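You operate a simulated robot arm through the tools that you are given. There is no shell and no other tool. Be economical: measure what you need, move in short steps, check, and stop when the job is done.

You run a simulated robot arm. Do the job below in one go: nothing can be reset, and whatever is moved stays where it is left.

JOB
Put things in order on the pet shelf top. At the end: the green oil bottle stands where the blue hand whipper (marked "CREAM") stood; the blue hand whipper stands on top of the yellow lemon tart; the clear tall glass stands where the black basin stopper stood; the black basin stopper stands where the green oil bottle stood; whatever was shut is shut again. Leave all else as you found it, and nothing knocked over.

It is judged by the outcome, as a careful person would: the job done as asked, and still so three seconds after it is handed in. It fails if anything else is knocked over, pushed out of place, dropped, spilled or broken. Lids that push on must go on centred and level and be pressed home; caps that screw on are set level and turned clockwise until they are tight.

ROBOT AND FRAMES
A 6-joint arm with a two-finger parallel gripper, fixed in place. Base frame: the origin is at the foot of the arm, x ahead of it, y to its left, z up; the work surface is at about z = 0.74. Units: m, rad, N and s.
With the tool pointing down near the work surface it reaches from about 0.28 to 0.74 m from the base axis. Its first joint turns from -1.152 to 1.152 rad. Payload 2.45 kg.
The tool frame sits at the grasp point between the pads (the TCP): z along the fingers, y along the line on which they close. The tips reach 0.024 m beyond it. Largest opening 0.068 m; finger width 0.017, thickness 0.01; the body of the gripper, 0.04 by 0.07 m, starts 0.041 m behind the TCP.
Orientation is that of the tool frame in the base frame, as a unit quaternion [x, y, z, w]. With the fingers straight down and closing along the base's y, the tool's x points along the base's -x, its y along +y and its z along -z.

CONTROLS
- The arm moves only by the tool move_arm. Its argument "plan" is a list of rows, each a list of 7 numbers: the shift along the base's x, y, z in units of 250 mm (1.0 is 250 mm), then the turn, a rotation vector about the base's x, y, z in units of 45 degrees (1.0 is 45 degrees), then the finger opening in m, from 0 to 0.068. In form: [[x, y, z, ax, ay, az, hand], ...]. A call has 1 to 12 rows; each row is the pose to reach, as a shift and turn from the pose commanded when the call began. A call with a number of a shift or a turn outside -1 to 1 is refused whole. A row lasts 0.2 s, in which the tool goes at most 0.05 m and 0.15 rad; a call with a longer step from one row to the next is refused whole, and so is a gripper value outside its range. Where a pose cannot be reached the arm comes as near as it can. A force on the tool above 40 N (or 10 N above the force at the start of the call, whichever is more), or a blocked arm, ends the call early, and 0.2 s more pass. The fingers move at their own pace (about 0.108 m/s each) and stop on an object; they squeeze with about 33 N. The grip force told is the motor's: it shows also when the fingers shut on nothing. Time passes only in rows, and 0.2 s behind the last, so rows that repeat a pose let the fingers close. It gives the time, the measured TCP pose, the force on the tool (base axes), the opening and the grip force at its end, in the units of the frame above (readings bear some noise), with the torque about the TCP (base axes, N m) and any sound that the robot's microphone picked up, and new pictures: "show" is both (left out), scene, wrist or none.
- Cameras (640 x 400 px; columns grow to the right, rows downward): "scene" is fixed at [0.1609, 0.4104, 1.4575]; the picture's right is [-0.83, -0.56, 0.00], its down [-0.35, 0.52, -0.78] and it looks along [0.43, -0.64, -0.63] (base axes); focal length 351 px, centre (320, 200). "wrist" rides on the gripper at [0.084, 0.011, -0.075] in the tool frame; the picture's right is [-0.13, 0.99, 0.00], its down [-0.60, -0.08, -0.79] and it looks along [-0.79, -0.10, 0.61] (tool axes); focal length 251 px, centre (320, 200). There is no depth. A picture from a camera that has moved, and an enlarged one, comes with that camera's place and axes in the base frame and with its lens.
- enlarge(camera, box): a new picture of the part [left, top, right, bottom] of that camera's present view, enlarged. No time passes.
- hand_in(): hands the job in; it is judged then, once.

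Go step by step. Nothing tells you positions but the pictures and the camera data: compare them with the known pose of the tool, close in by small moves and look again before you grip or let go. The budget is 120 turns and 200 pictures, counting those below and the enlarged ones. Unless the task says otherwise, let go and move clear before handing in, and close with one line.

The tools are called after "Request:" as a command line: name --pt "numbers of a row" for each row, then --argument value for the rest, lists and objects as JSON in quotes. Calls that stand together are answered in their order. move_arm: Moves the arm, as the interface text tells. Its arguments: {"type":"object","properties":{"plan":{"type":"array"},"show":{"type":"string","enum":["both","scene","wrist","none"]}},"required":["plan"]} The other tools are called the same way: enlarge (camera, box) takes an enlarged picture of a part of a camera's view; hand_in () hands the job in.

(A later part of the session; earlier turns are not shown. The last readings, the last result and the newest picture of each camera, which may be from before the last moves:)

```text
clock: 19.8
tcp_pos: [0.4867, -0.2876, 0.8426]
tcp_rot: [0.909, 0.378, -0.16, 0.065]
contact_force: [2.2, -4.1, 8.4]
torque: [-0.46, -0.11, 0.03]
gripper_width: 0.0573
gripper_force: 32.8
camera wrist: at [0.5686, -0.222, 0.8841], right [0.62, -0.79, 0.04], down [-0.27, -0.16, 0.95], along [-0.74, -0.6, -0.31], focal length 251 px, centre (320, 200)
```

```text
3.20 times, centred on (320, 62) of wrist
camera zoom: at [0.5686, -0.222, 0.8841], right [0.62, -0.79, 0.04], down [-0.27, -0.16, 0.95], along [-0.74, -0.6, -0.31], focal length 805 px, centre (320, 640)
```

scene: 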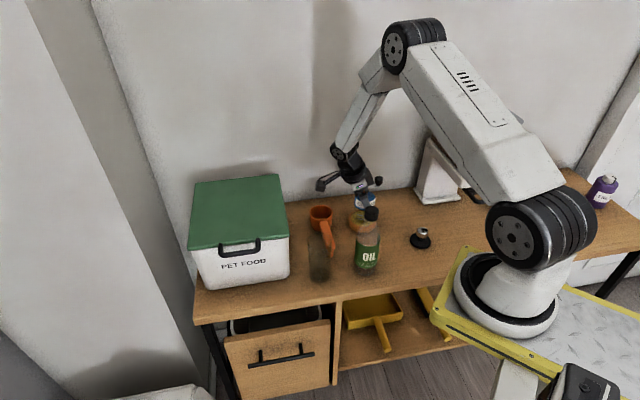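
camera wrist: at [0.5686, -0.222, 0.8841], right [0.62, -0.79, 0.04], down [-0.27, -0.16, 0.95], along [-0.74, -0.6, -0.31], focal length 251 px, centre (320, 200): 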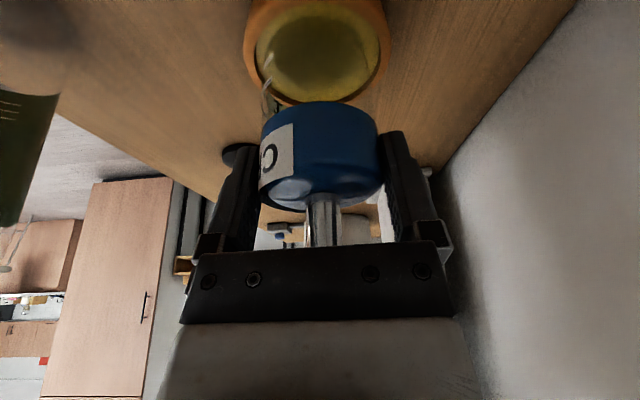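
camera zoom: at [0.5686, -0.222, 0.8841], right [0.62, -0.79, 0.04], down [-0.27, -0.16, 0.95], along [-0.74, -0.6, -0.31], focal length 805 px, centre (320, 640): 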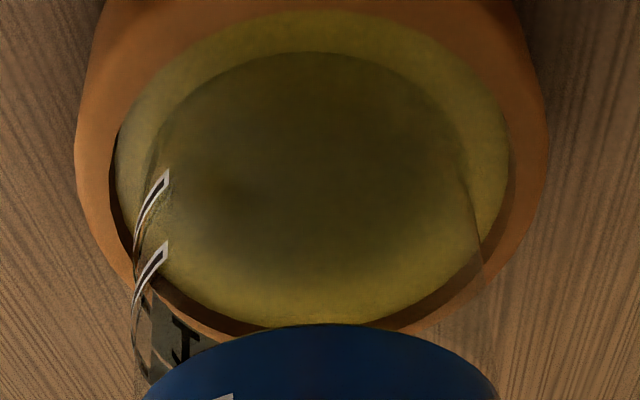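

The jar base sits inside the rim, within about 3 mm of centre. I release.

Request:
move_arm --pt "0 0 0.002 0 0 0 0.06" --pt "0 0 0.002 0 0 0 0.068" --pt "0 0 0.002 0 0 0 0.068" --show "wrist"

Request:
enlarge --camera "scene" --box '[325, 170, 415, 245]'

```text
clock: 20.6
tcp_pos: [0.4864, -0.288, 0.8425]
tcp_rot: [0.909, 0.378, -0.16, 0.064]
contact_force: [-0.4, 0.4, 0.0]
torque: [0.02, -0.01, 0.0]
gripper_width: 0.0678
gripper_force: 0.1
camera wrist: at [0.5685, -0.2214, 0.8847], right [0.62, -0.79, 0.04], down [-0.26, -0.16, 0.95], along [-0.74, -0.6, -0.3], focal length 251 px, centre (320, 200)
```

wrist: 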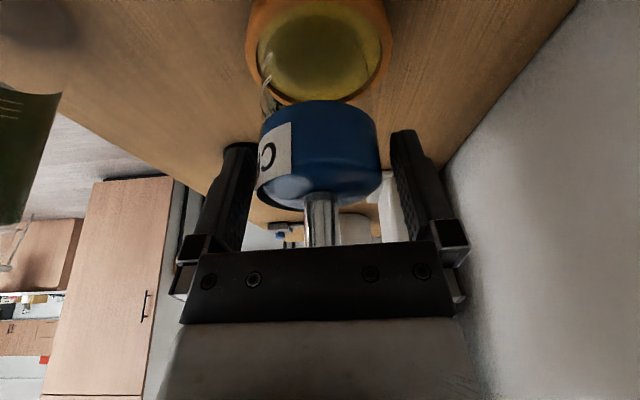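

```text
5.33 times, centred on (370, 208) of scene
camera zoom: at [0.1609, 0.4104, 1.4575], right [-0.83, -0.56, 0.0], down [-0.35, 0.52, -0.78], along [0.43, -0.64, -0.63], focal length 1872 px, centre (53, 160)
```

zoom: 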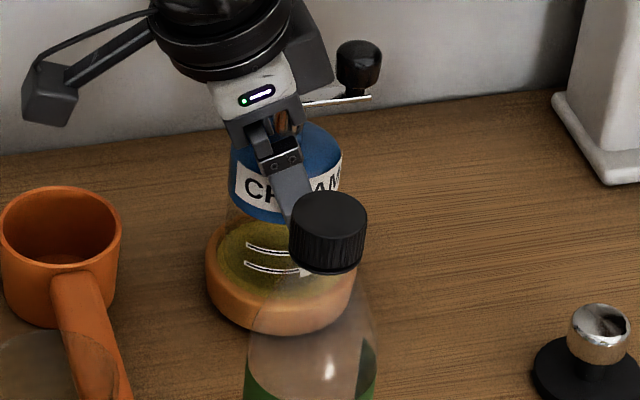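

It stands. I retreat straight up and check.

Request:
move_arm --pt "0 0 0.1 0 0 0 0.068" --pt "0 0 0.25 0 0 0 0.068" --pt "0 0 0.42 0 0 0 0.068" --pt "0 0 0.56 0 0 0 0.068" --show "wrist"

Request:
enlarge --camera "scene" --box '[300, 150, 450, 275]'

```text
clock: 21.6
tcp_pos: [0.4846, -0.2878, 0.9819]
tcp_rot: [0.909, 0.378, -0.161, 0.064]
contact_force: [-0.4, -0.4, 0.3]
torque: [0.03, 0.05, -0.03]
gripper_width: 0.068
gripper_force: 0.1
camera wrist: at [0.5677, -0.2224, 1.0241], right [0.62, -0.79, 0.04], down [-0.26, -0.16, 0.95], along [-0.74, -0.6, -0.3], focal length 251 px, centre (320, 200)
```

wrist: 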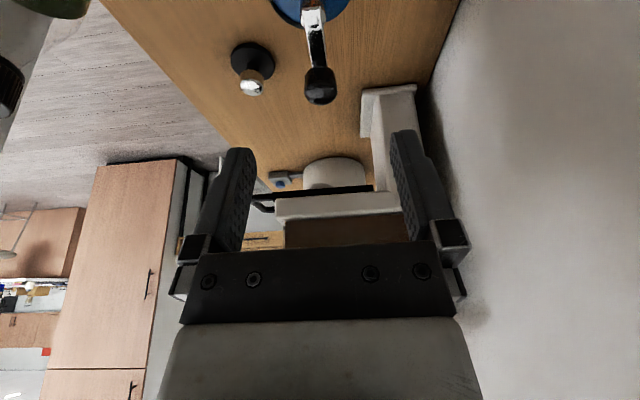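

```text
3.20 times, centred on (375, 212) of scene
camera zoom: at [0.1608, 0.4105, 1.4575], right [-0.83, -0.56, 0.0], down [-0.35, 0.52, -0.78], along [0.43, -0.64, -0.63], focal length 1123 px, centre (144, 160)
```

zoom: 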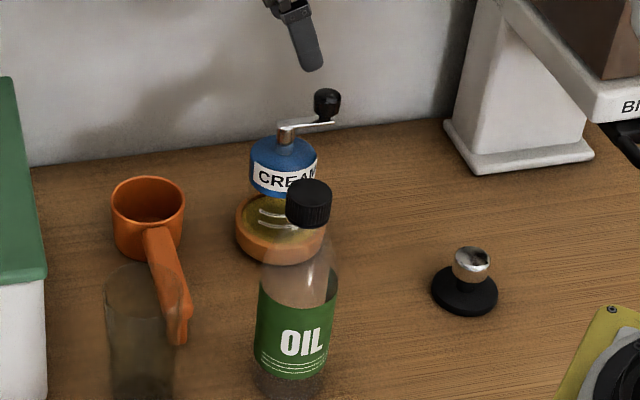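

The whipper stands upright on the tart. Next I move above the oil bottle, levelling the tool.

Request:
move_arm --pt "-0.08 0.12 0.08 0.08 -0.08 0 0.068" --pt "-0.17 0.26 0.12 0.16 -0.16 0 0.068" --pt "-0.27 0.4 0.12 0.24 -0.24 0 0.068" --pt "-0.36 0.534 0.12 0.314 -0.314 0 0.068" --pt "-0.36 0.534 0.12 0.314 -0.314 0 0.068"

Request:
enlarge --camera "scene" --box '[300, 130, 450, 255]'

```text
clock: 22.8
tcp_pos: [0.3947, -0.1539, 1.01]
tcp_rot: [0.923, 0.385, 0.001, -0.003]
contact_force: [0.7, -0.7, 0.5]
torque: [0.01, 0.0, -0.02]
gripper_width: 0.068
gripper_force: 0.1
camera wrist: at [0.4617, -0.1028, 1.0863], right [0.61, -0.79, 0.0], down [-0.48, -0.38, 0.79], along [-0.63, -0.48, -0.61], focal length 251 px, centre (320, 200)
```

scene: 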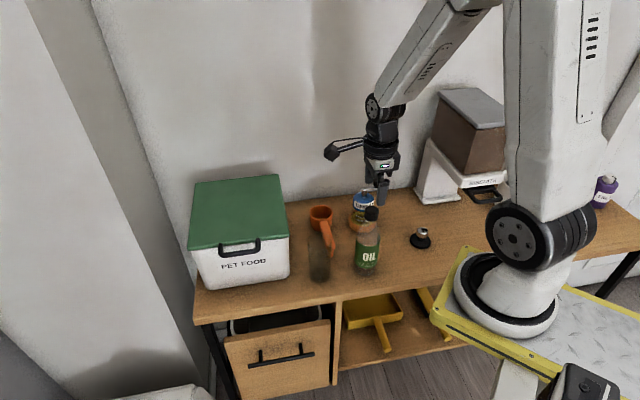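
wrist: 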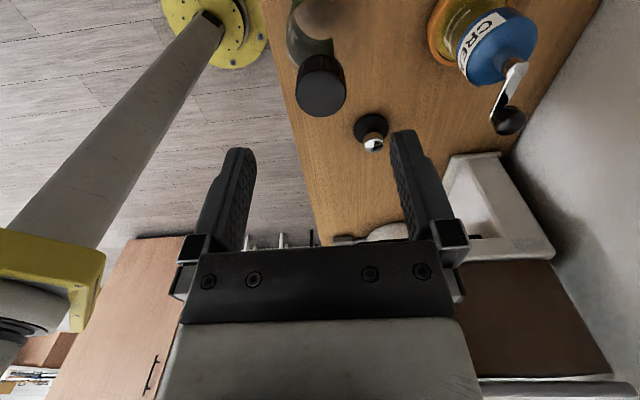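

```text
3.20 times, centred on (375, 192) of scene
camera zoom: at [0.1608, 0.4105, 1.4575], right [-0.83, -0.56, 0.0], down [-0.35, 0.52, -0.78], along [0.43, -0.64, -0.63], focal length 1123 px, centre (144, 224)
```

zoom: 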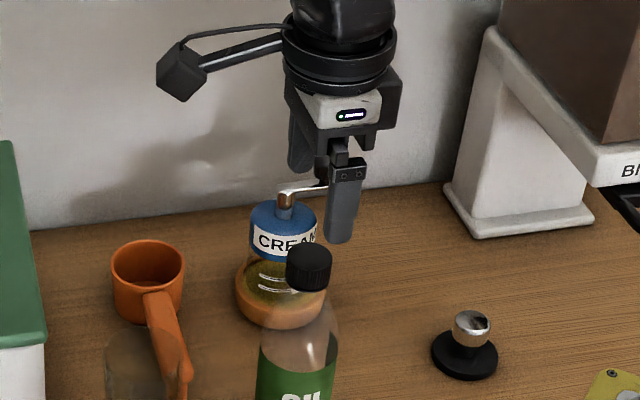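

Cap top is at about (0.399, -0.151, 0.945), consistent in both views. I descend to grip the cap.

Request:
move_arm --pt "0.012 0.012 -0.1 0 0 0 0.068" --pt "0.012 0.012 -0.2 0 0 0 0.068" --pt "0.012 0.012 -0.28 0 0 0 0.068" --pt "0.012 0.012 -0.34 0 0 0 0.068" --pt "0.012 0.012 -0.34 0 0 0 0.068"

Request:
enlarge --camera "scene" --box '[325, 170, 415, 245]'

```text
clock: 24.0
tcp_pos: [0.3981, -0.1503, 0.9258]
tcp_rot: [0.923, 0.384, -0.001, -0.002]
contact_force: [0.0, -0.9, -0.3]
torque: [0.0, 0.02, 0.0]
gripper_width: 0.0679
gripper_force: 0.1
camera wrist: at [0.4658, -0.1001, 1.0008], right [0.61, -0.79, 0.0], down [-0.48, -0.38, 0.79], along [-0.63, -0.48, -0.61], focal length 251 px, centre (320, 200)
```

scene: 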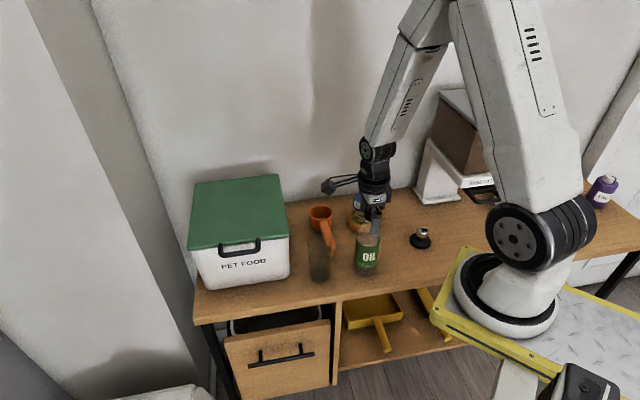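
wrist: 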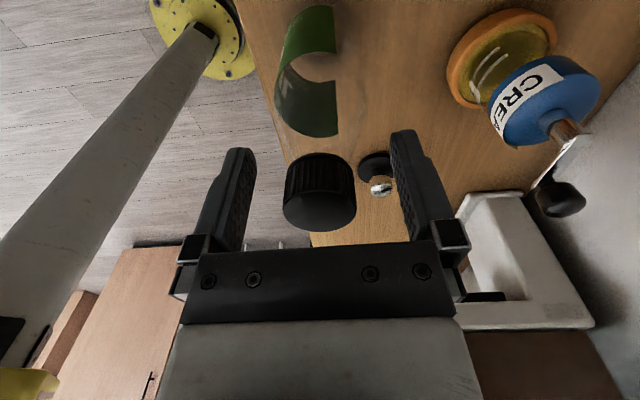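

```text
5.33 times, centred on (370, 208) of scene
camera zoom: at [0.1609, 0.4104, 1.4575], right [-0.83, -0.56, 0.0], down [-0.35, 0.52, -0.78], along [0.43, -0.64, -0.63], focal length 1872 px, centre (53, 160)
```

zoom: 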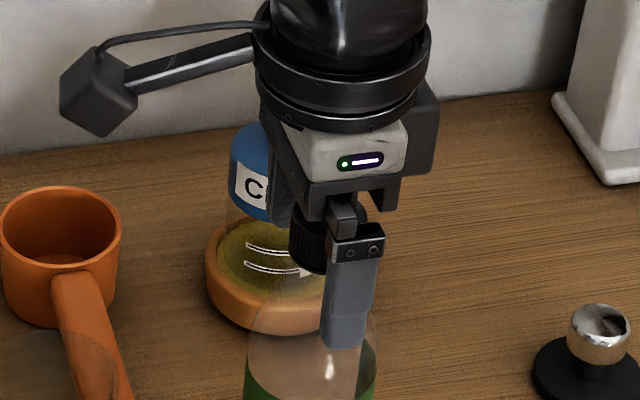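

The fingers bracket the cap. I close and lift slightly to check.

Request:
move_arm --pt "0 0 0.012 0 0 0 0.05" --pt "0 0 0.012 0 0 0 0.03" --pt "0 0 0.012 0 0 0 0.02" --pt "0 0 0.012 0 0 0 0.02" --show "none"

Request:
move_arm --pt "0 0 0.03 0 0 0 0.02" --pt "0 0 0.12 0 0 0 0.02" --pt "0 0 0.24 0 0 0 0.02" --pt "0 0 0.34 0 0 0 0.02" --pt "0 0 0.34 0 0 0 0.02"

```text
clock: 25.0
tcp_pos: [0.3975, -0.1521, 0.9309]
tcp_rot: [0.923, 0.385, 0.0, -0.002]
contact_force: [-0.7, 0.6, -0.4]
torque: [-0.1, 0.03, -0.05]
gripper_width: 0.0313
gripper_force: 33.2
```

```text
clock: 26.2
tcp_pos: [0.3985, -0.1502, 1.0158]
tcp_rot: [0.923, 0.385, -0.001, -0.003]
contact_force: [0.6, -0.1, -4.2]
torque: [0.0, -0.02, 0.01]
gripper_width: 0.0315
gripper_force: 32.8
camera wrist: at [0.4653, -0.0991, 1.0913], right [0.61, -0.79, 0.0], down [-0.48, -0.38, 0.79], along [-0.63, -0.48, -0.61], focal length 251 px, centre (320, 200)
```

scene: 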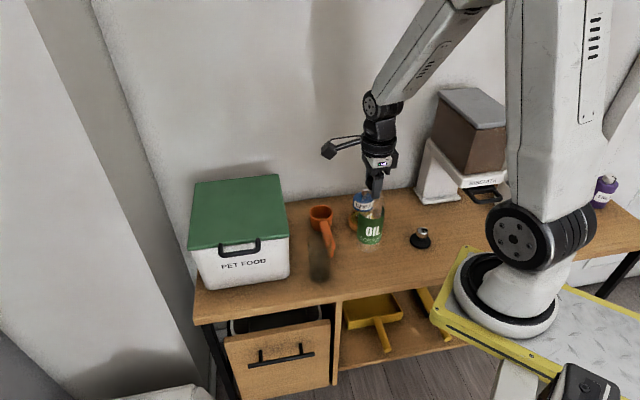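
wrist: 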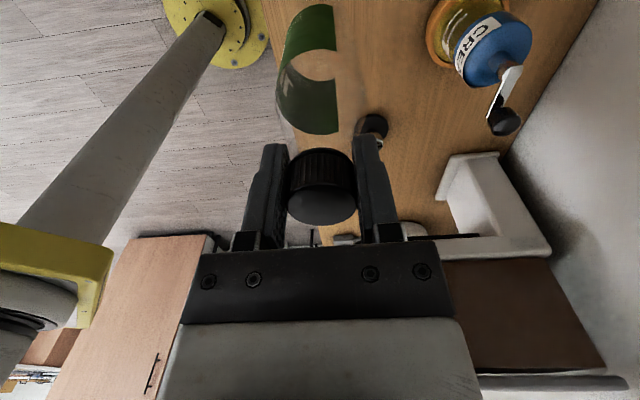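

Held securely by the cap. I carry it on an arc round the whipper, towards the whipper's old place.

Request:
move_arm --pt "-0.045 -0.185 0 0 0 0 0.02" --pt "-0.09 -0.37 0 0 0 0 0.02" --pt "-0.136 -0.556 0 0 0 0 0.02" --pt "-0.106 -0.736 0 0 0 0 0.02" --pt "-0.076 -0.916 0 0 0 0 0.02" --pt "-0.076 -0.916 0 0 0 0 0.02"

```text
clock: 27.6
tcp_pos: [0.3775, -0.3799, 1.0172]
tcp_rot: [0.923, 0.384, 0.0, -0.002]
contact_force: [-0.8, 0.8, -4.3]
torque: [-0.01, -0.01, 0.01]
gripper_width: 0.0312
gripper_force: 32.7
camera wrist: at [0.4447, -0.3288, 1.0918], right [0.61, -0.79, 0.0], down [-0.48, -0.38, 0.79], along [-0.63, -0.48, -0.61], focal length 251 px, centre (320, 200)
```

scene: 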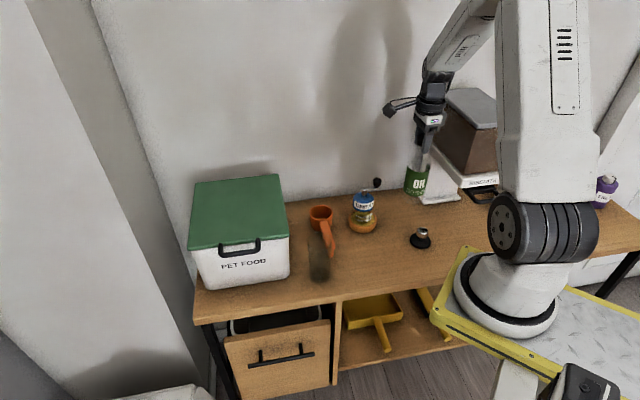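
wrist: 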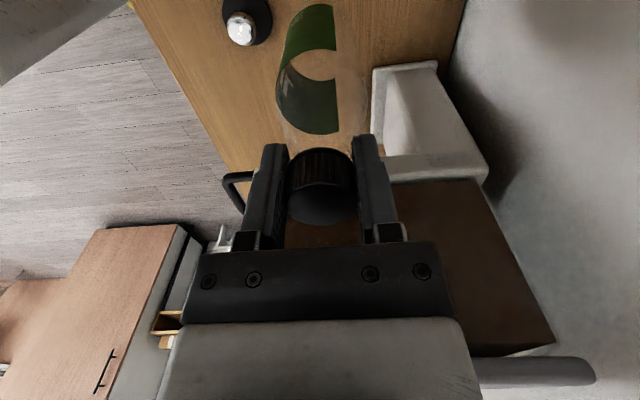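

Clear so far. I move over the target spot, still high.

Request:
move_arm --pt "0.09 -0.11 0 0 0 0 0.02" --pt "0.184 -0.224 0 0 0 0 0.02" --pt "0.184 -0.224 0 0 0 0 0.02"

Request:
enlarge --camera "scene" --box '[360, 120, 480, 220]'

```text
clock: 28.4
tcp_pos: [0.4249, -0.4363, 1.0155]
tcp_rot: [0.923, 0.384, 0.0, -0.002]
contact_force: [-0.3, 0.3, -4.6]
torque: [0.02, -0.04, -0.02]
gripper_width: 0.0312
gripper_force: 32.2
camera wrist: at [0.4922, -0.3853, 1.0911], right [0.61, -0.79, 0.0], down [-0.48, -0.38, 0.79], along [-0.63, -0.48, -0.61], focal length 251 px, centre (320, 200)
```

scene: 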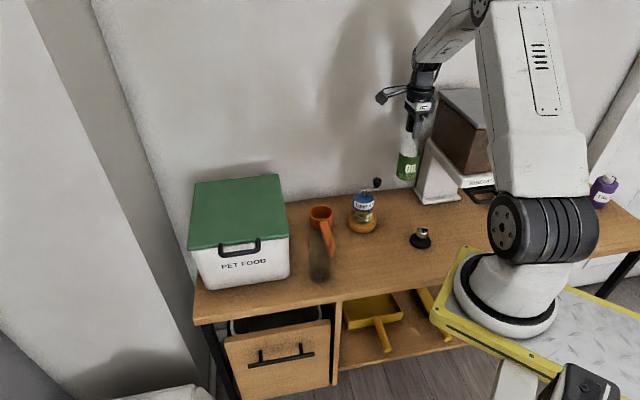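
wrist: 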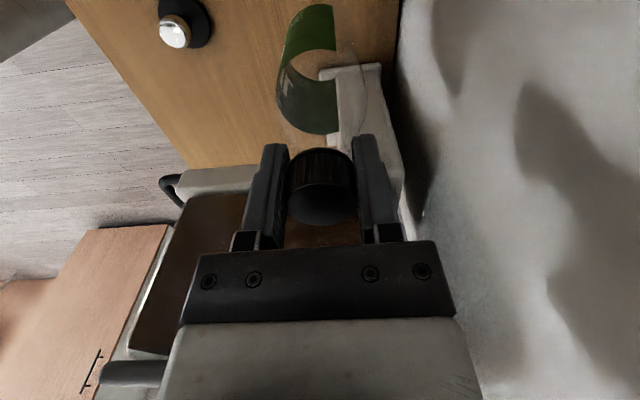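

```text
4.00 times, centred on (420, 170) of scene
camera zoom: at [0.1609, 0.4104, 1.4575], right [-0.83, -0.56, 0.0], down [-0.35, 0.52, -0.78], along [0.43, -0.64, -0.63], focal length 1404 px, centre (-80, 320)
```

zoom: 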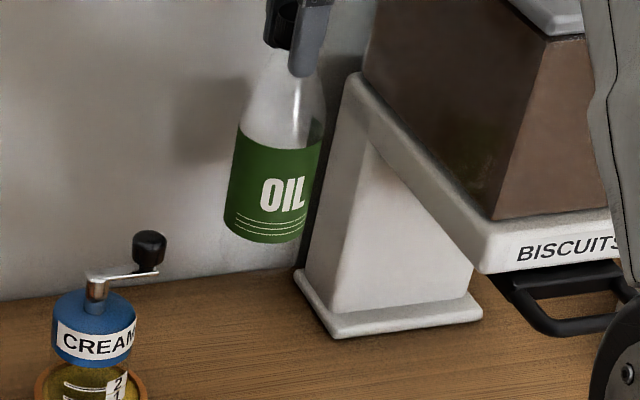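

I lower the bottle to just above the surface.

Request:
move_arm --pt "0 0 -0.1 0 0 0 0.02" --pt "0 0 -0.2 0 0 0 0.02" --pt "0 0 -0.28 0 0 0 0.02" --pt "0 0 -0.32 0 0 0 0.02" --pt "0 0 -0.32 0 0 0 0.02"

Request:
enlarge --camera "scene" --box '[360, 120, 480, 220]'

```text
clock: 29.6
tcp_pos: [0.425, -0.4366, 0.9355]
tcp_rot: [0.923, 0.385, 0.0, -0.002]
contact_force: [-0.3, 0.1, -4.4]
torque: [0.02, -0.02, 0.0]
gripper_width: 0.0309
gripper_force: 32.2
camera wrist: at [0.4925, -0.3846, 1.0104], right [0.61, -0.79, 0.0], down [-0.48, -0.38, 0.79], along [-0.63, -0.48, -0.61], focal length 251 px, centre (320, 200)
```

scene: 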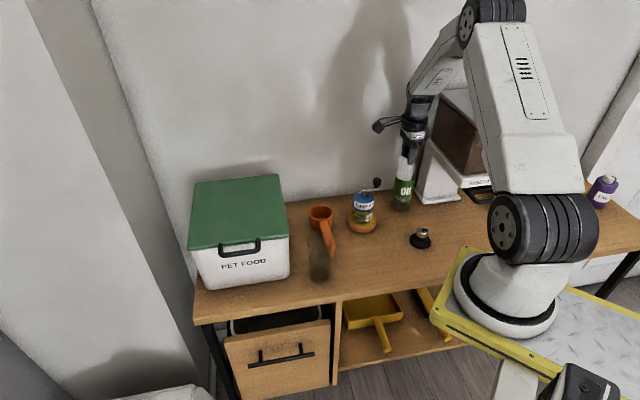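
wrist: 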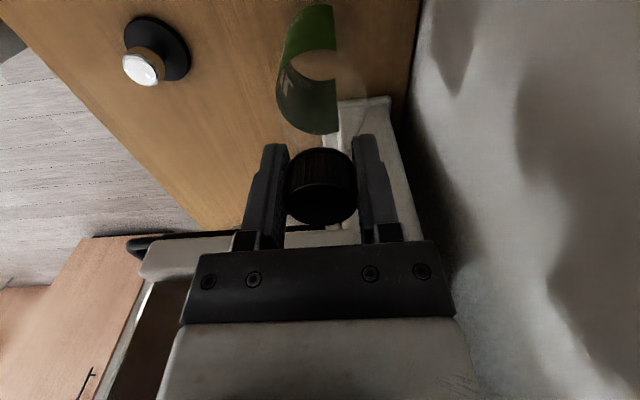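

```text
4.00 times, centred on (420, 170) of scene
camera zoom: at [0.1609, 0.4104, 1.4575], right [-0.83, -0.56, 0.0], down [-0.35, 0.52, -0.78], along [0.43, -0.64, -0.63], focal length 1404 px, centre (-80, 320)
```

zoom: 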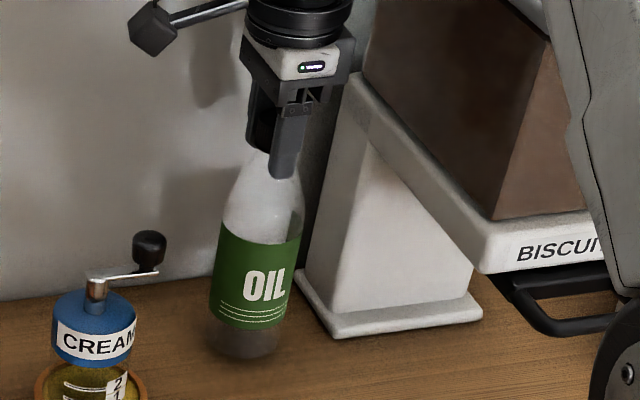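

The position matches the whipper's old place within a couple of millimetres. I set it down.

Request:
move_arm --pt "0 0 -0.008 0 0 0 0.02" --pt "0 0 -0.016 0 0 0 0.02" --pt "0 0 -0.016 0 0 0 0.02" --show "none"

```text
clock: 30.4
tcp_pos: [0.4258, -0.4376, 0.9317]
tcp_rot: [0.923, 0.384, 0.001, -0.002]
contact_force: [-0.5, 0.0, -3.4]
torque: [0.01, -0.01, -0.02]
gripper_width: 0.031
gripper_force: 33.0
```

Request:
move_arm --pt "0 0 -0.004 0 0 0 0.02" --pt "0 0 -0.006 0 0 0 0.02" --pt "0 0 -0.006 0 0 0 0.02" --show "none"

```text
clock: 31.2
tcp_pos: [0.4247, -0.4377, 0.9291]
tcp_rot: [0.923, 0.384, -0.001, -0.001]
contact_force: [0.1, -0.1, -4.4]
torque: [-0.02, -0.05, 0.01]
gripper_width: 0.031
gripper_force: 33.3
```

Still holding the full weight at about the original height. I lower a touch more.

Request:
move_arm --pt "0 0 -0.004 0 0 0 0.02" --pt "0 0 -0.008 0 0 0 0.02" --pt "0 0 -0.008 0 0 0 0.02" --show "none"

```text
clock: 32.0
tcp_pos: [0.4269, -0.4361, 0.929]
tcp_rot: [0.923, 0.385, 0.0, -0.002]
contact_force: [-2.2, 3.2, 5.8]
torque: [0.41, 0.18, 0.0]
gripper_width: 0.0312
gripper_force: 32.9
```

Contact is made, with about 10 N of net support. I open the fingers and rise.

Request:
move_arm --pt "0 0 0 0 0 0 0.04" --pt "0 0 0 0 0 0 0.055" --pt "0 0 0 0 0 0 0.06" --pt "0 0 0.1 0 0 0 0.06" --pt "0 0 0.24 0 0 0 0.06" --pt "0 0 0.36 0 0 0 0.06"

Request:
enlarge --camera "scene" --box '[360, 120, 480, 220]'

```text
clock: 33.4
tcp_pos: [0.4258, -0.4358, 1.0173]
tcp_rot: [0.923, 0.384, 0.0, -0.003]
contact_force: [-0.4, -0.4, 0.2]
torque: [-0.01, 0.02, -0.01]
gripper_width: 0.0601
gripper_force: 0.1
camera wrist: at [0.4942, -0.3851, 1.0923], right [0.61, -0.79, 0.0], down [-0.48, -0.38, 0.79], along [-0.63, -0.48, -0.61], focal length 251 px, centre (320, 200)
```

scene: 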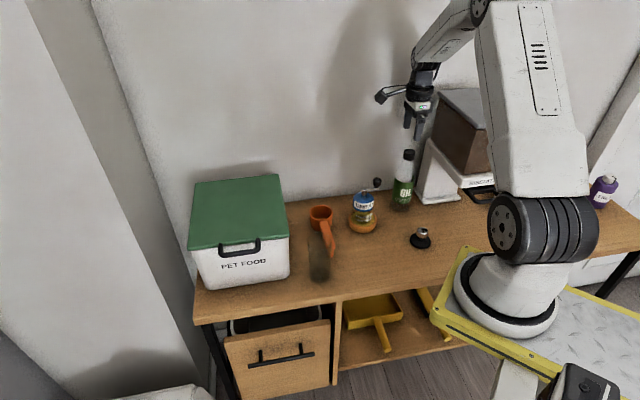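
wrist: 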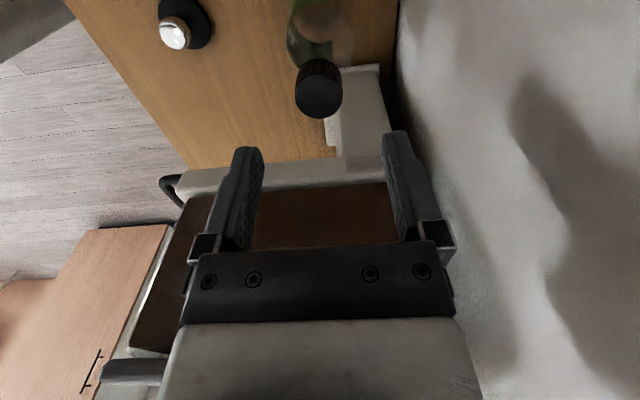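

```text
4.00 times, centred on (420, 170) of scene
camera zoom: at [0.1609, 0.4105, 1.4575], right [-0.83, -0.56, 0.0], down [-0.35, 0.52, -0.78], along [0.43, -0.64, -0.63], focal length 1404 px, centre (-80, 320)
```

zoom: 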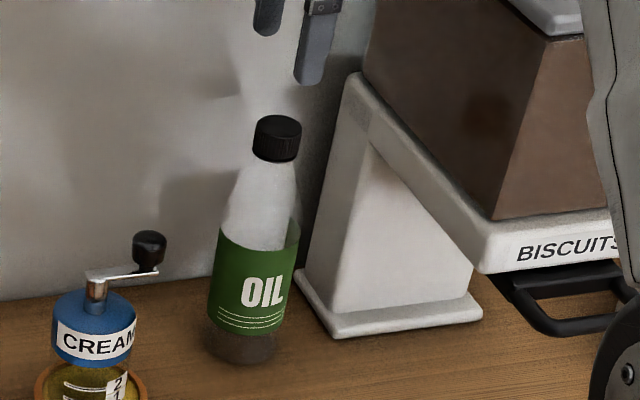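

The bottle stands well. Next is the stopper at about (0.315, -0.325), so I move above it and view it.

Request:
move_arm --pt "-0.111 0.111 0 0 0 0 0.06" --pt "-0.222 0.222 0 0 0 0 0.06" --pt "-0.333 0.333 0 0 0 0 0.06" --pt "-0.444 0.444 -0.05 0 0 0 0.06" --pt "-0.444 0.444 -0.22 0 0 0 0.06" --pt "-0.444 0.444 -0.36 0 0 0 0.06" --pt "-0.444 0.444 -0.44 0 0 0 0.06" --pt "-0.444 0.444 -0.44 0 0 0 0.06"

Request:
enlarge --camera "scene" --box '[370, 170, 460, 245]'

```text
clock: 35.2
tcp_pos: [0.3141, -0.3252, 0.9061]
tcp_rot: [0.923, 0.385, 0.0, -0.002]
contact_force: [0.4, 0.7, 0.5]
torque: [0.0, -0.01, -0.02]
gripper_width: 0.0601
gripper_force: 0.1
camera wrist: at [0.3817, -0.2738, 0.9818], right [0.61, -0.79, 0.0], down [-0.48, -0.38, 0.79], along [-0.63, -0.48, -0.61], focal length 251 px, centre (320, 200)
```

scene: 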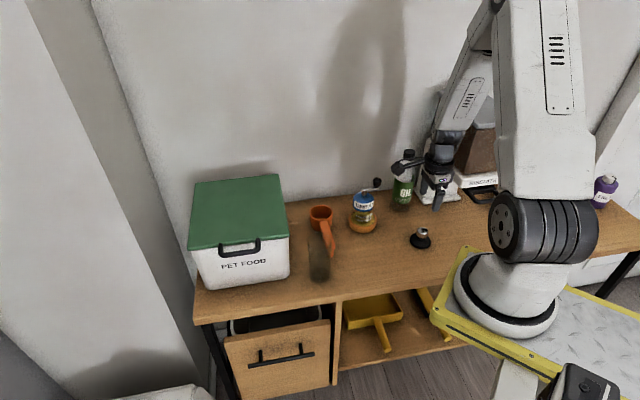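
wrist: 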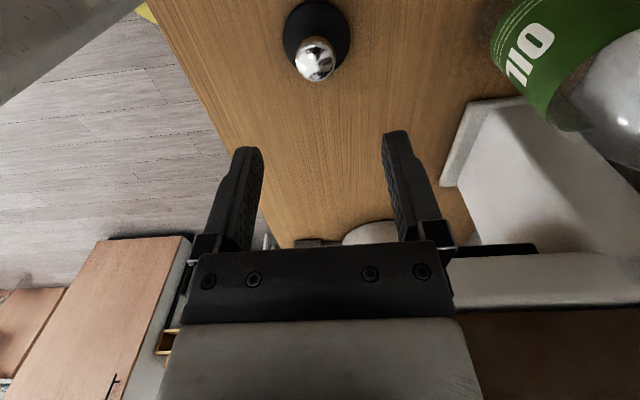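

```text
5.33 times, centred on (415, 208) of scene
camera zoom: at [0.1609, 0.4104, 1.4575], right [-0.83, -0.56, 0.0], down [-0.35, 0.52, -0.78], along [0.43, -0.64, -0.63], focal length 1872 px, centre (-187, 160)
```

zoom: 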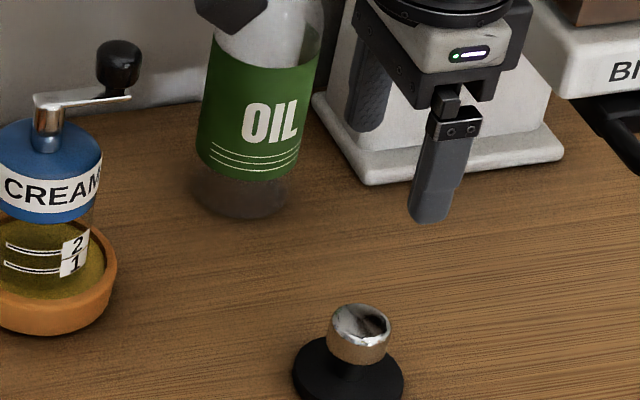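

Knob centre is at about (0.3135, -0.321), with its top near 0.79. I align and descend so the fingers straddle the knob above the disc.

Request:
move_arm --pt "-0.002 0.017 -0.14 0 0 0 0.06" --pt "-0.002 0.017 -0.28 0 0 0 0.06" --pt "-0.002 0.017 -0.4 0 0 0 0.06" --pt "-0.002 0.017 -0.48 0 0 0 0.06" --pt "-0.002 0.017 -0.48 0 0 0 0.06"

Request:
enlarge --camera "scene" --box '[370, 190, 460, 265]'

```text
clock: 36.4
tcp_pos: [0.3141, -0.3214, 0.7873]
tcp_rot: [0.923, 0.384, 0.0, -0.002]
contact_force: [0.1, 0.5, 0.6]
torque: [-0.02, 0.0, 0.0]
gripper_width: 0.06
gripper_force: 0.1
camera wrist: at [0.3819, -0.2694, 0.8623], right [0.61, -0.79, 0.0], down [-0.48, -0.38, 0.79], along [-0.63, -0.48, -0.61], focal length 251 px, centre (320, 200)
```

scene: 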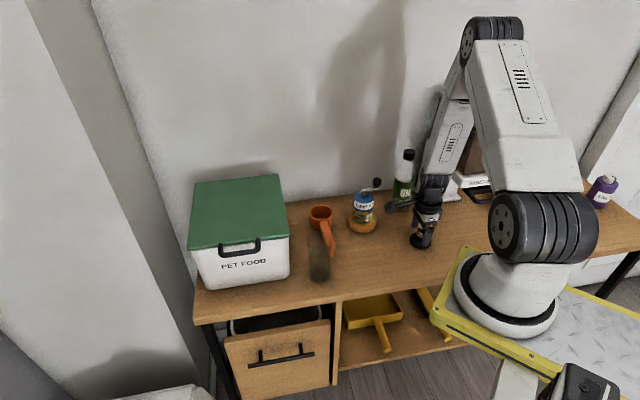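
wrist: 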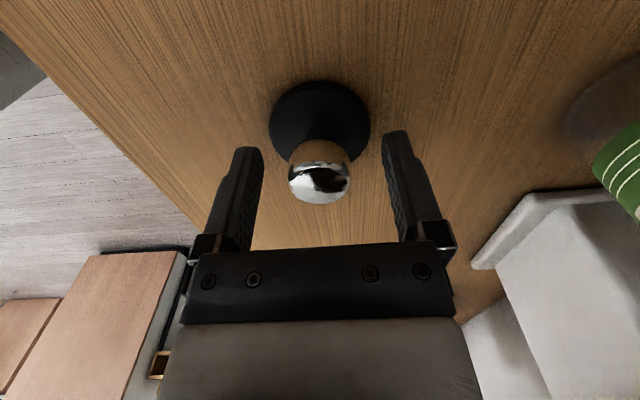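

```text
5.33 times, centred on (415, 228) of scene
camera zoom: at [0.1609, 0.4104, 1.4575], right [-0.83, -0.56, 0.0], down [-0.35, 0.52, -0.78], along [0.43, -0.64, -0.63], focal length 1872 px, centre (-187, 53)
```

zoom: 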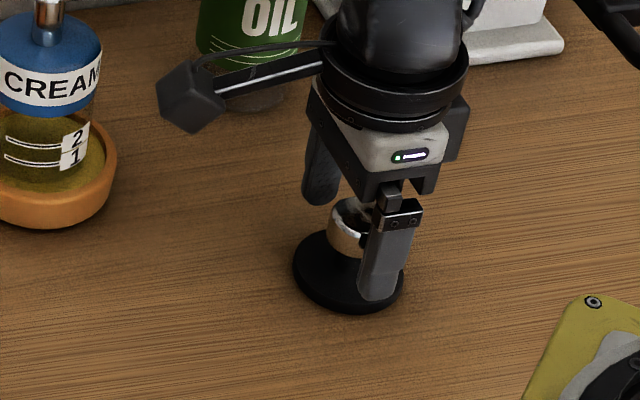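

Centred on the knob. I lower 4 mm, close, and lift.

Request:
move_arm --pt "0 0 -0.02 0 0 0 0.06" --pt "0 0 -0.02 0 0 0 0.04" --pt "0 0 -0.02 0 0 0 0.02" --pt "0 0 -0.02 0 0 0 0.02" --show "none"

Request:
move_arm --pt "0 0 0.02 0 0 0 0.02" --pt "0 0 0.12 0 0 0 0.02" --pt "0 0 0.28 0 0 0 0.02" --pt "0 0 0.4 0 0 0 0.02" --pt "0 0 0.4 0 0 0 0.02"

```text
clock: 37.4
tcp_pos: [0.3137, -0.3211, 0.7822]
tcp_rot: [0.923, 0.384, 0.0, -0.002]
contact_force: [-1.4, 1.9, 2.3]
torque: [0.02, 0.06, -0.04]
gripper_width: 0.0297
gripper_force: 32.7
```

```text
clock: 38.6
tcp_pos: [0.3158, -0.3217, 0.8827]
tcp_rot: [0.924, 0.383, 0.0, -0.003]
contact_force: [0.3, 1.1, -0.8]
torque: [0.01, 0.0, 0.03]
gripper_width: 0.0293
gripper_force: 32.7
camera wrist: at [0.383, -0.2702, 0.9572], right [0.61, -0.79, 0.0], down [-0.48, -0.38, 0.79], along [-0.63, -0.48, -0.61], focal length 251 px, centre (320, 200)
```

scene: 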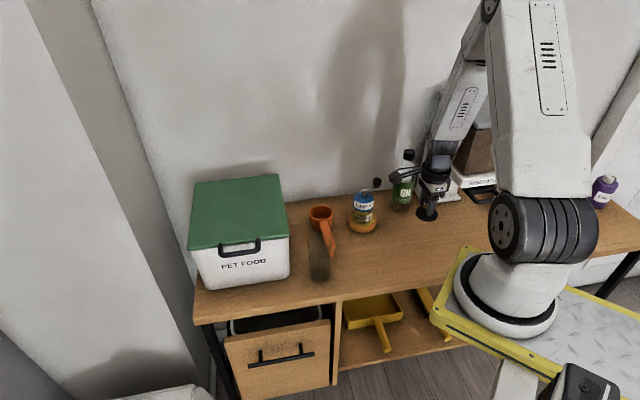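
wrist: 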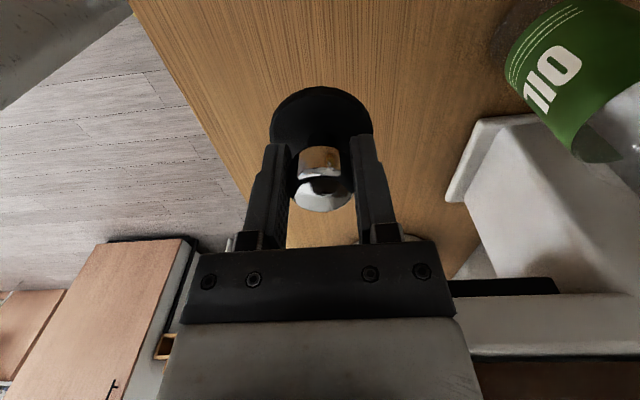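

The stopper is held. I carry it to the oil's old place, turning the tool +90° on the way so the camera won't hit the glass when lowering.

Request:
move_arm --pt "0.05 0.1 0.05 0 0 0.16667 0.02" --pt "0.11 0.22 0.1 0 0 0.3333 0.02" --pt "0.17 0.34 0.1 0 0 0.5 0.02" --pt "0.23 0.46 0.1 0 0 0.6667 0.02" --pt "0.29 0.58 0.1 0 0 0.8333 0.02" --pt "0.338 0.679 0.1 0 0 1 0.02" --show "none"

Request:
move_arm --pt "0 0 0 0 0 0.16667 0.02" --pt "0 0 0 0 0 0.3333 0.02" --pt "0 0 0 0 0 0.5 0.02" --pt "0 0 0 0 0 0.6667 0.02" --pt "0 0 0 0 0 0.8333 0.02" --pt "0 0 0 0 0 1 0.02" --pt "0 0 -0.1 0 0 1 0.02" --pt "0 0 -0.25 0 0 1 0.02" --pt "0 0 -0.25 0 0 1 0.02"

Request:
enlarge --camera "scene" --box '[290, 170, 440, 295]'

```text
clock: 40.0
tcp_pos: [0.3973, -0.1514, 0.9075]
tcp_rot: [0.705, 0.709, -0.001, -0.001]
contact_force: [-0.4, 0.5, 0.0]
torque: [0.03, 0.02, 0.01]
gripper_width: 0.0293
gripper_force: 33.4
```

```text
clock: 42.0
tcp_pos: [0.4, -0.1541, 0.8463]
tcp_rot: [0.381, 0.925, -0.001, -0.001]
contact_force: [0.0, -0.3, -0.1]
torque: [-0.01, -0.01, -0.03]
gripper_width: 0.0294
gripper_force: 33.6
camera wrist: at [0.3482, -0.0858, 0.9214], right [0.79, 0.61, 0.0], down [0.38, -0.48, 0.79], along [0.48, -0.63, -0.61], focal length 251 px, centre (320, 200)
```

scene: 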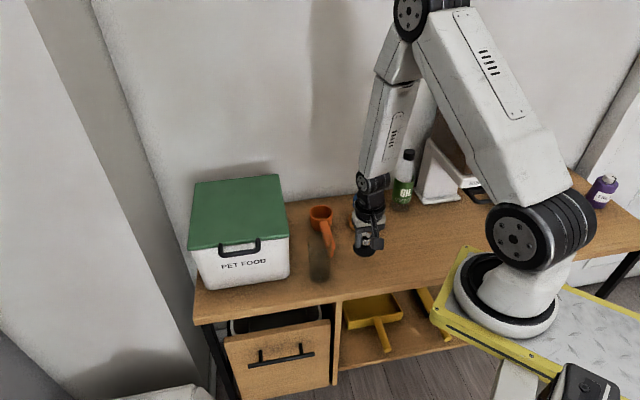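
wrist: 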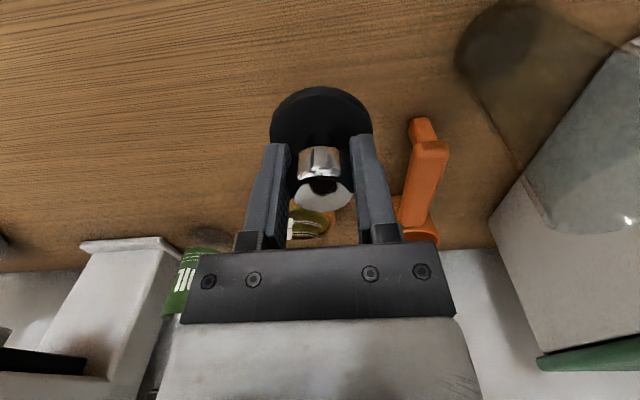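

```text
3.20 times, centred on (365, 232) of scene
camera zoom: at [0.1609, 0.4104, 1.4575], right [-0.83, -0.56, 0.0], down [-0.35, 0.52, -0.78], along [0.43, -0.64, -0.63], focal length 1123 px, centre (176, 96)
```

zoom: 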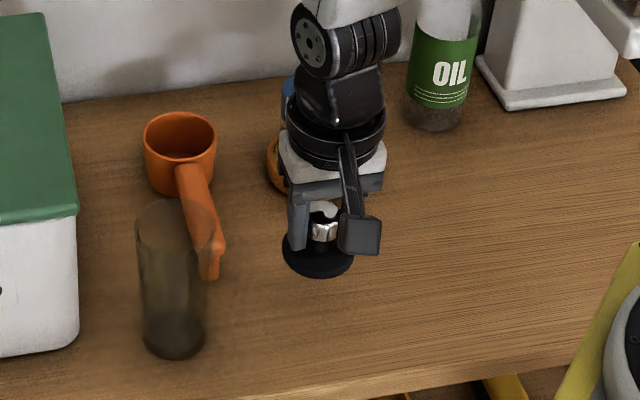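

Alignment is as planned, with good clearance from the scoop handle and glass. I lower to just above the surface.

Request:
move_arm --pt "0 0 -0.1 0 0 0 0.02" --pt "0 0 -0.2 0 0 0 0.02" --pt "0 0 -0.242 0 0 0 0.02" --pt "0 0 -0.242 0 0 0 0.02"

Request:
enlarge --camera "scene" --box '[290, 170, 440, 295]'

```text
clock: 43.0
tcp_pos: [0.3982, -0.1509, 0.7858]
tcp_rot: [0.381, 0.924, -0.001, -0.002]
contact_force: [0.8, -1.4, -0.9]
torque: [-0.03, 0.03, -0.01]
gripper_width: 0.0296
gripper_force: 32.4
camera wrist: at [0.3468, -0.0842, 0.8602], right [0.79, 0.61, 0.0], down [0.38, -0.48, 0.79], along [0.48, -0.63, -0.61], focal length 251 px, centre (320, 200)
```

scene: 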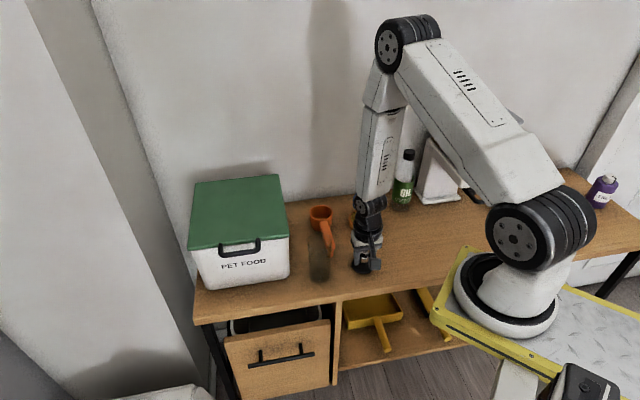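
wrist: 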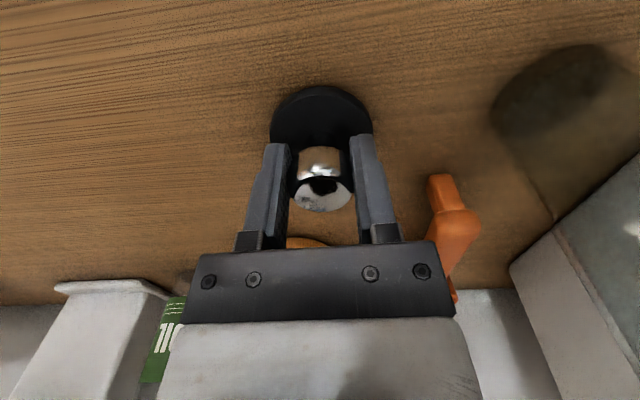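

```text
3.20 times, centred on (365, 232) of scene
camera zoom: at [0.1609, 0.4104, 1.4575], right [-0.83, -0.56, 0.0], down [-0.35, 0.52, -0.78], along [0.43, -0.64, -0.63], focal length 1123 px, centre (176, 96)
```

zoom: 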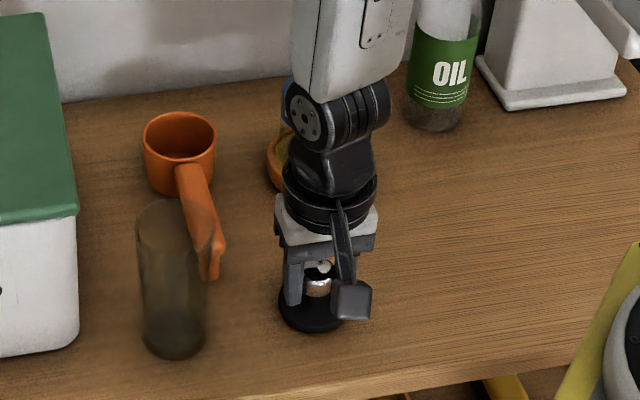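

Nearly down. I lower the last 2 mm to contact.

Request:
move_arm --pt "0 0 -0.006 0 0 0 0.02" --pt "0 0 -0.01 0 0 0 0.02" --pt "0 0 -0.01 0 0 0 0.02" --show "none"

```text
clock: 43.8
tcp_pos: [0.3976, -0.1516, 0.7821]
tcp_rot: [0.381, 0.924, -0.001, -0.002]
contact_force: [0.2, 1.4, -0.6]
torque: [0.0, -0.01, 0.01]
gripper_width: 0.0295
gripper_force: 32.9
```

Request:
move_arm --pt "0 0 -0.004 0 0 0 0.02" --pt "0 0 -0.007 0 0 0 0.02" --pt "0 0 -0.007 0 0 0 0.02" --show "none"

```text
clock: 44.7
tcp_pos: [0.3986, -0.1507, 0.7832]
tcp_rot: [0.381, 0.925, -0.002, -0.002]
contact_force: [-3.3, 2.5, 10.2]
torque: [0.12, -0.14, 0.01]
gripper_width: 0.0291
gripper_force: 33.1
stopped in row 3: the force on the tool passed its limit (the readings are from after the stop); the commanded pose is now the measured one
```

It has touched down. I release and rise.

Request:
move_arm --pt "0 0 0 0 0 0 0.035" --pt "0 0 0 0 0 0 0.05" --pt "0 0 0 0 0 0 0.05" --pt "0 0 0.1 0 0 0 0.05" --pt "0 0 0.3 0 0 0 0.06" --pt "0 0 0.5 0 0 0 0.068" --pt "0 0 0.66 0 0 0 0.068"

Request:
enlarge --camera "scene" --box '[290, 170, 440, 295]'

Request:
enlarge --camera "wrist" --box '[260, 0, 500, 150]'

```text
clock: 46.3
tcp_pos: [0.3981, -0.1504, 0.9494]
tcp_rot: [0.381, 0.924, -0.002, -0.001]
contact_force: [0.2, 0.5, 0.3]
torque: [0.02, -0.01, 0.0]
gripper_width: 0.0678
gripper_force: 0.0
camera wrist: at [0.347, -0.0849, 1.0248], right [0.79, 0.61, 0.0], down [0.38, -0.48, 0.79], along [0.48, -0.63, -0.61], focal length 251 px, centre (320, 200)
```

scene: 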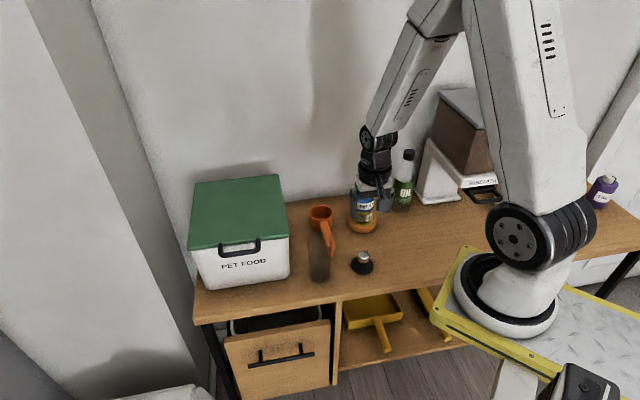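
wrist: 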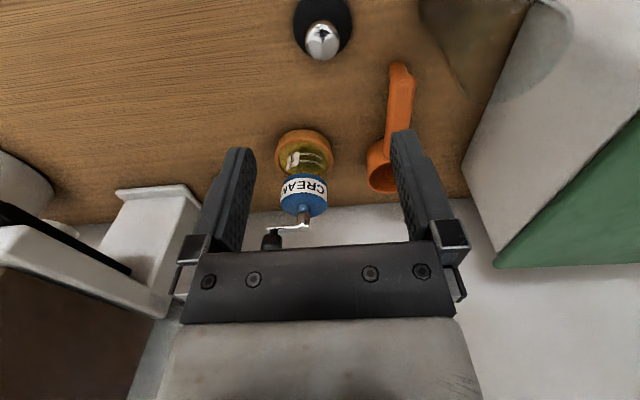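

```text
3.20 times, centred on (365, 232) of scene
camera zoom: at [0.1609, 0.4105, 1.4575], right [-0.83, -0.56, 0.0], down [-0.35, 0.52, -0.78], along [0.43, -0.64, -0.63], focal length 1123 px, centre (176, 96)
```

zoom: 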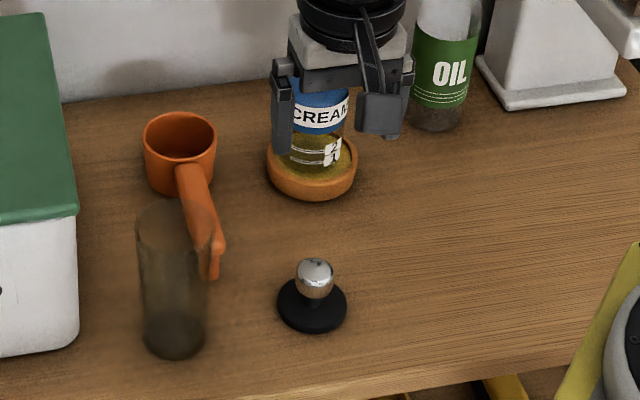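

```text
2.67 times, centred on (380, 75) of wrist
camera zoom: at [0.347, -0.0849, 1.0248], right [0.79, 0.61, 0.0], down [0.38, -0.48, 0.79], along [0.48, -0.63, -0.61], focal length 670 px, centre (160, 533)
```

zoom: 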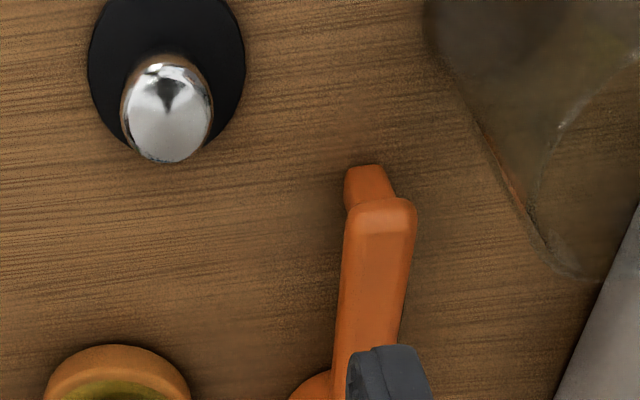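

The stopper is down and stable. Next is the glass at about (0.482, -0.066), so I move above it with this yaw, staying high.

Request:
move_arm --pt "0.08 0.08 0.08 0 0 0 0.068" --pt "0.16 0.16 0.1 0 0 0 0.068" --pt "0.24 0.24 0.1 0 0 0 0.068" --pt "0.33 0.33 0.1 0 0 0 0.068" --pt "0.33 0.33 0.1 0 0 0 0.068"

Request:
enlarge --camera "scene" --box '[280, 170, 400, 290]'

Request:
enlarge --camera "wrist" --box '[220, 0, 440, 140]'

```text
clock: 47.5
tcp_pos: [0.4824, -0.067, 0.9733]
tcp_rot: [0.381, 0.925, -0.001, -0.001]
contact_force: [0.0, -0.2, 0.8]
torque: [0.01, 0.01, 0.02]
gripper_width: 0.068
gripper_force: 0.1
camera wrist: at [0.4308, -0.001, 1.0489], right [0.79, 0.61, 0.0], down [0.38, -0.48, 0.79], along [0.48, -0.63, -0.61], focal length 251 px, centre (320, 200)
```

scene: 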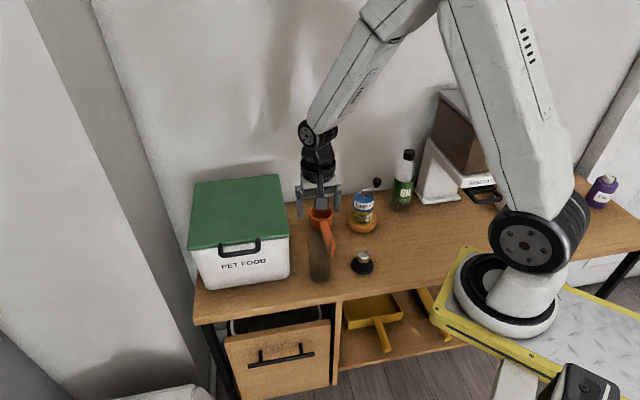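
wrist: 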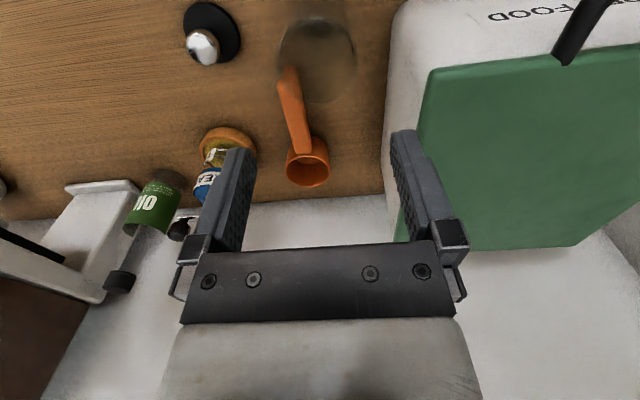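

```text
3.33 times, centred on (340, 230) of scene
camera zoom: at [0.1609, 0.4105, 1.4575], right [-0.83, -0.56, 0.0], down [-0.35, 0.52, -0.78], along [0.43, -0.64, -0.63], focal length 1170 px, centre (253, 100)
```

zoom: 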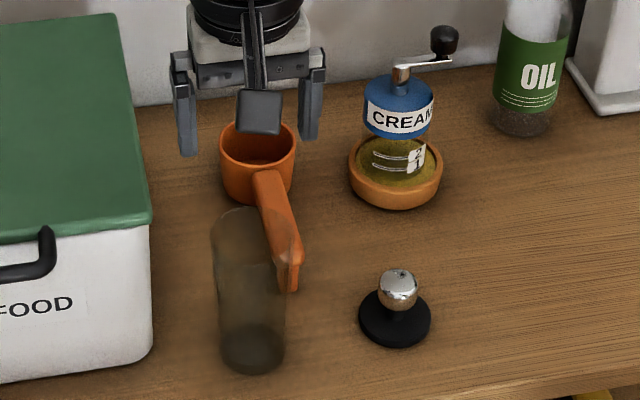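

```text
2.86 times, centred on (330, 70) of wrist
camera zoom: at [0.4308, -0.001, 1.0489], right [0.79, 0.61, 0.0], down [0.38, -0.48, 0.79], along [0.48, -0.63, -0.61], focal length 718 px, centre (291, 571)
```

zoom: 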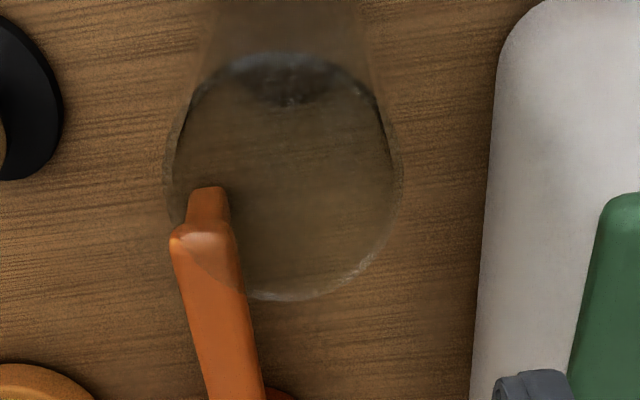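

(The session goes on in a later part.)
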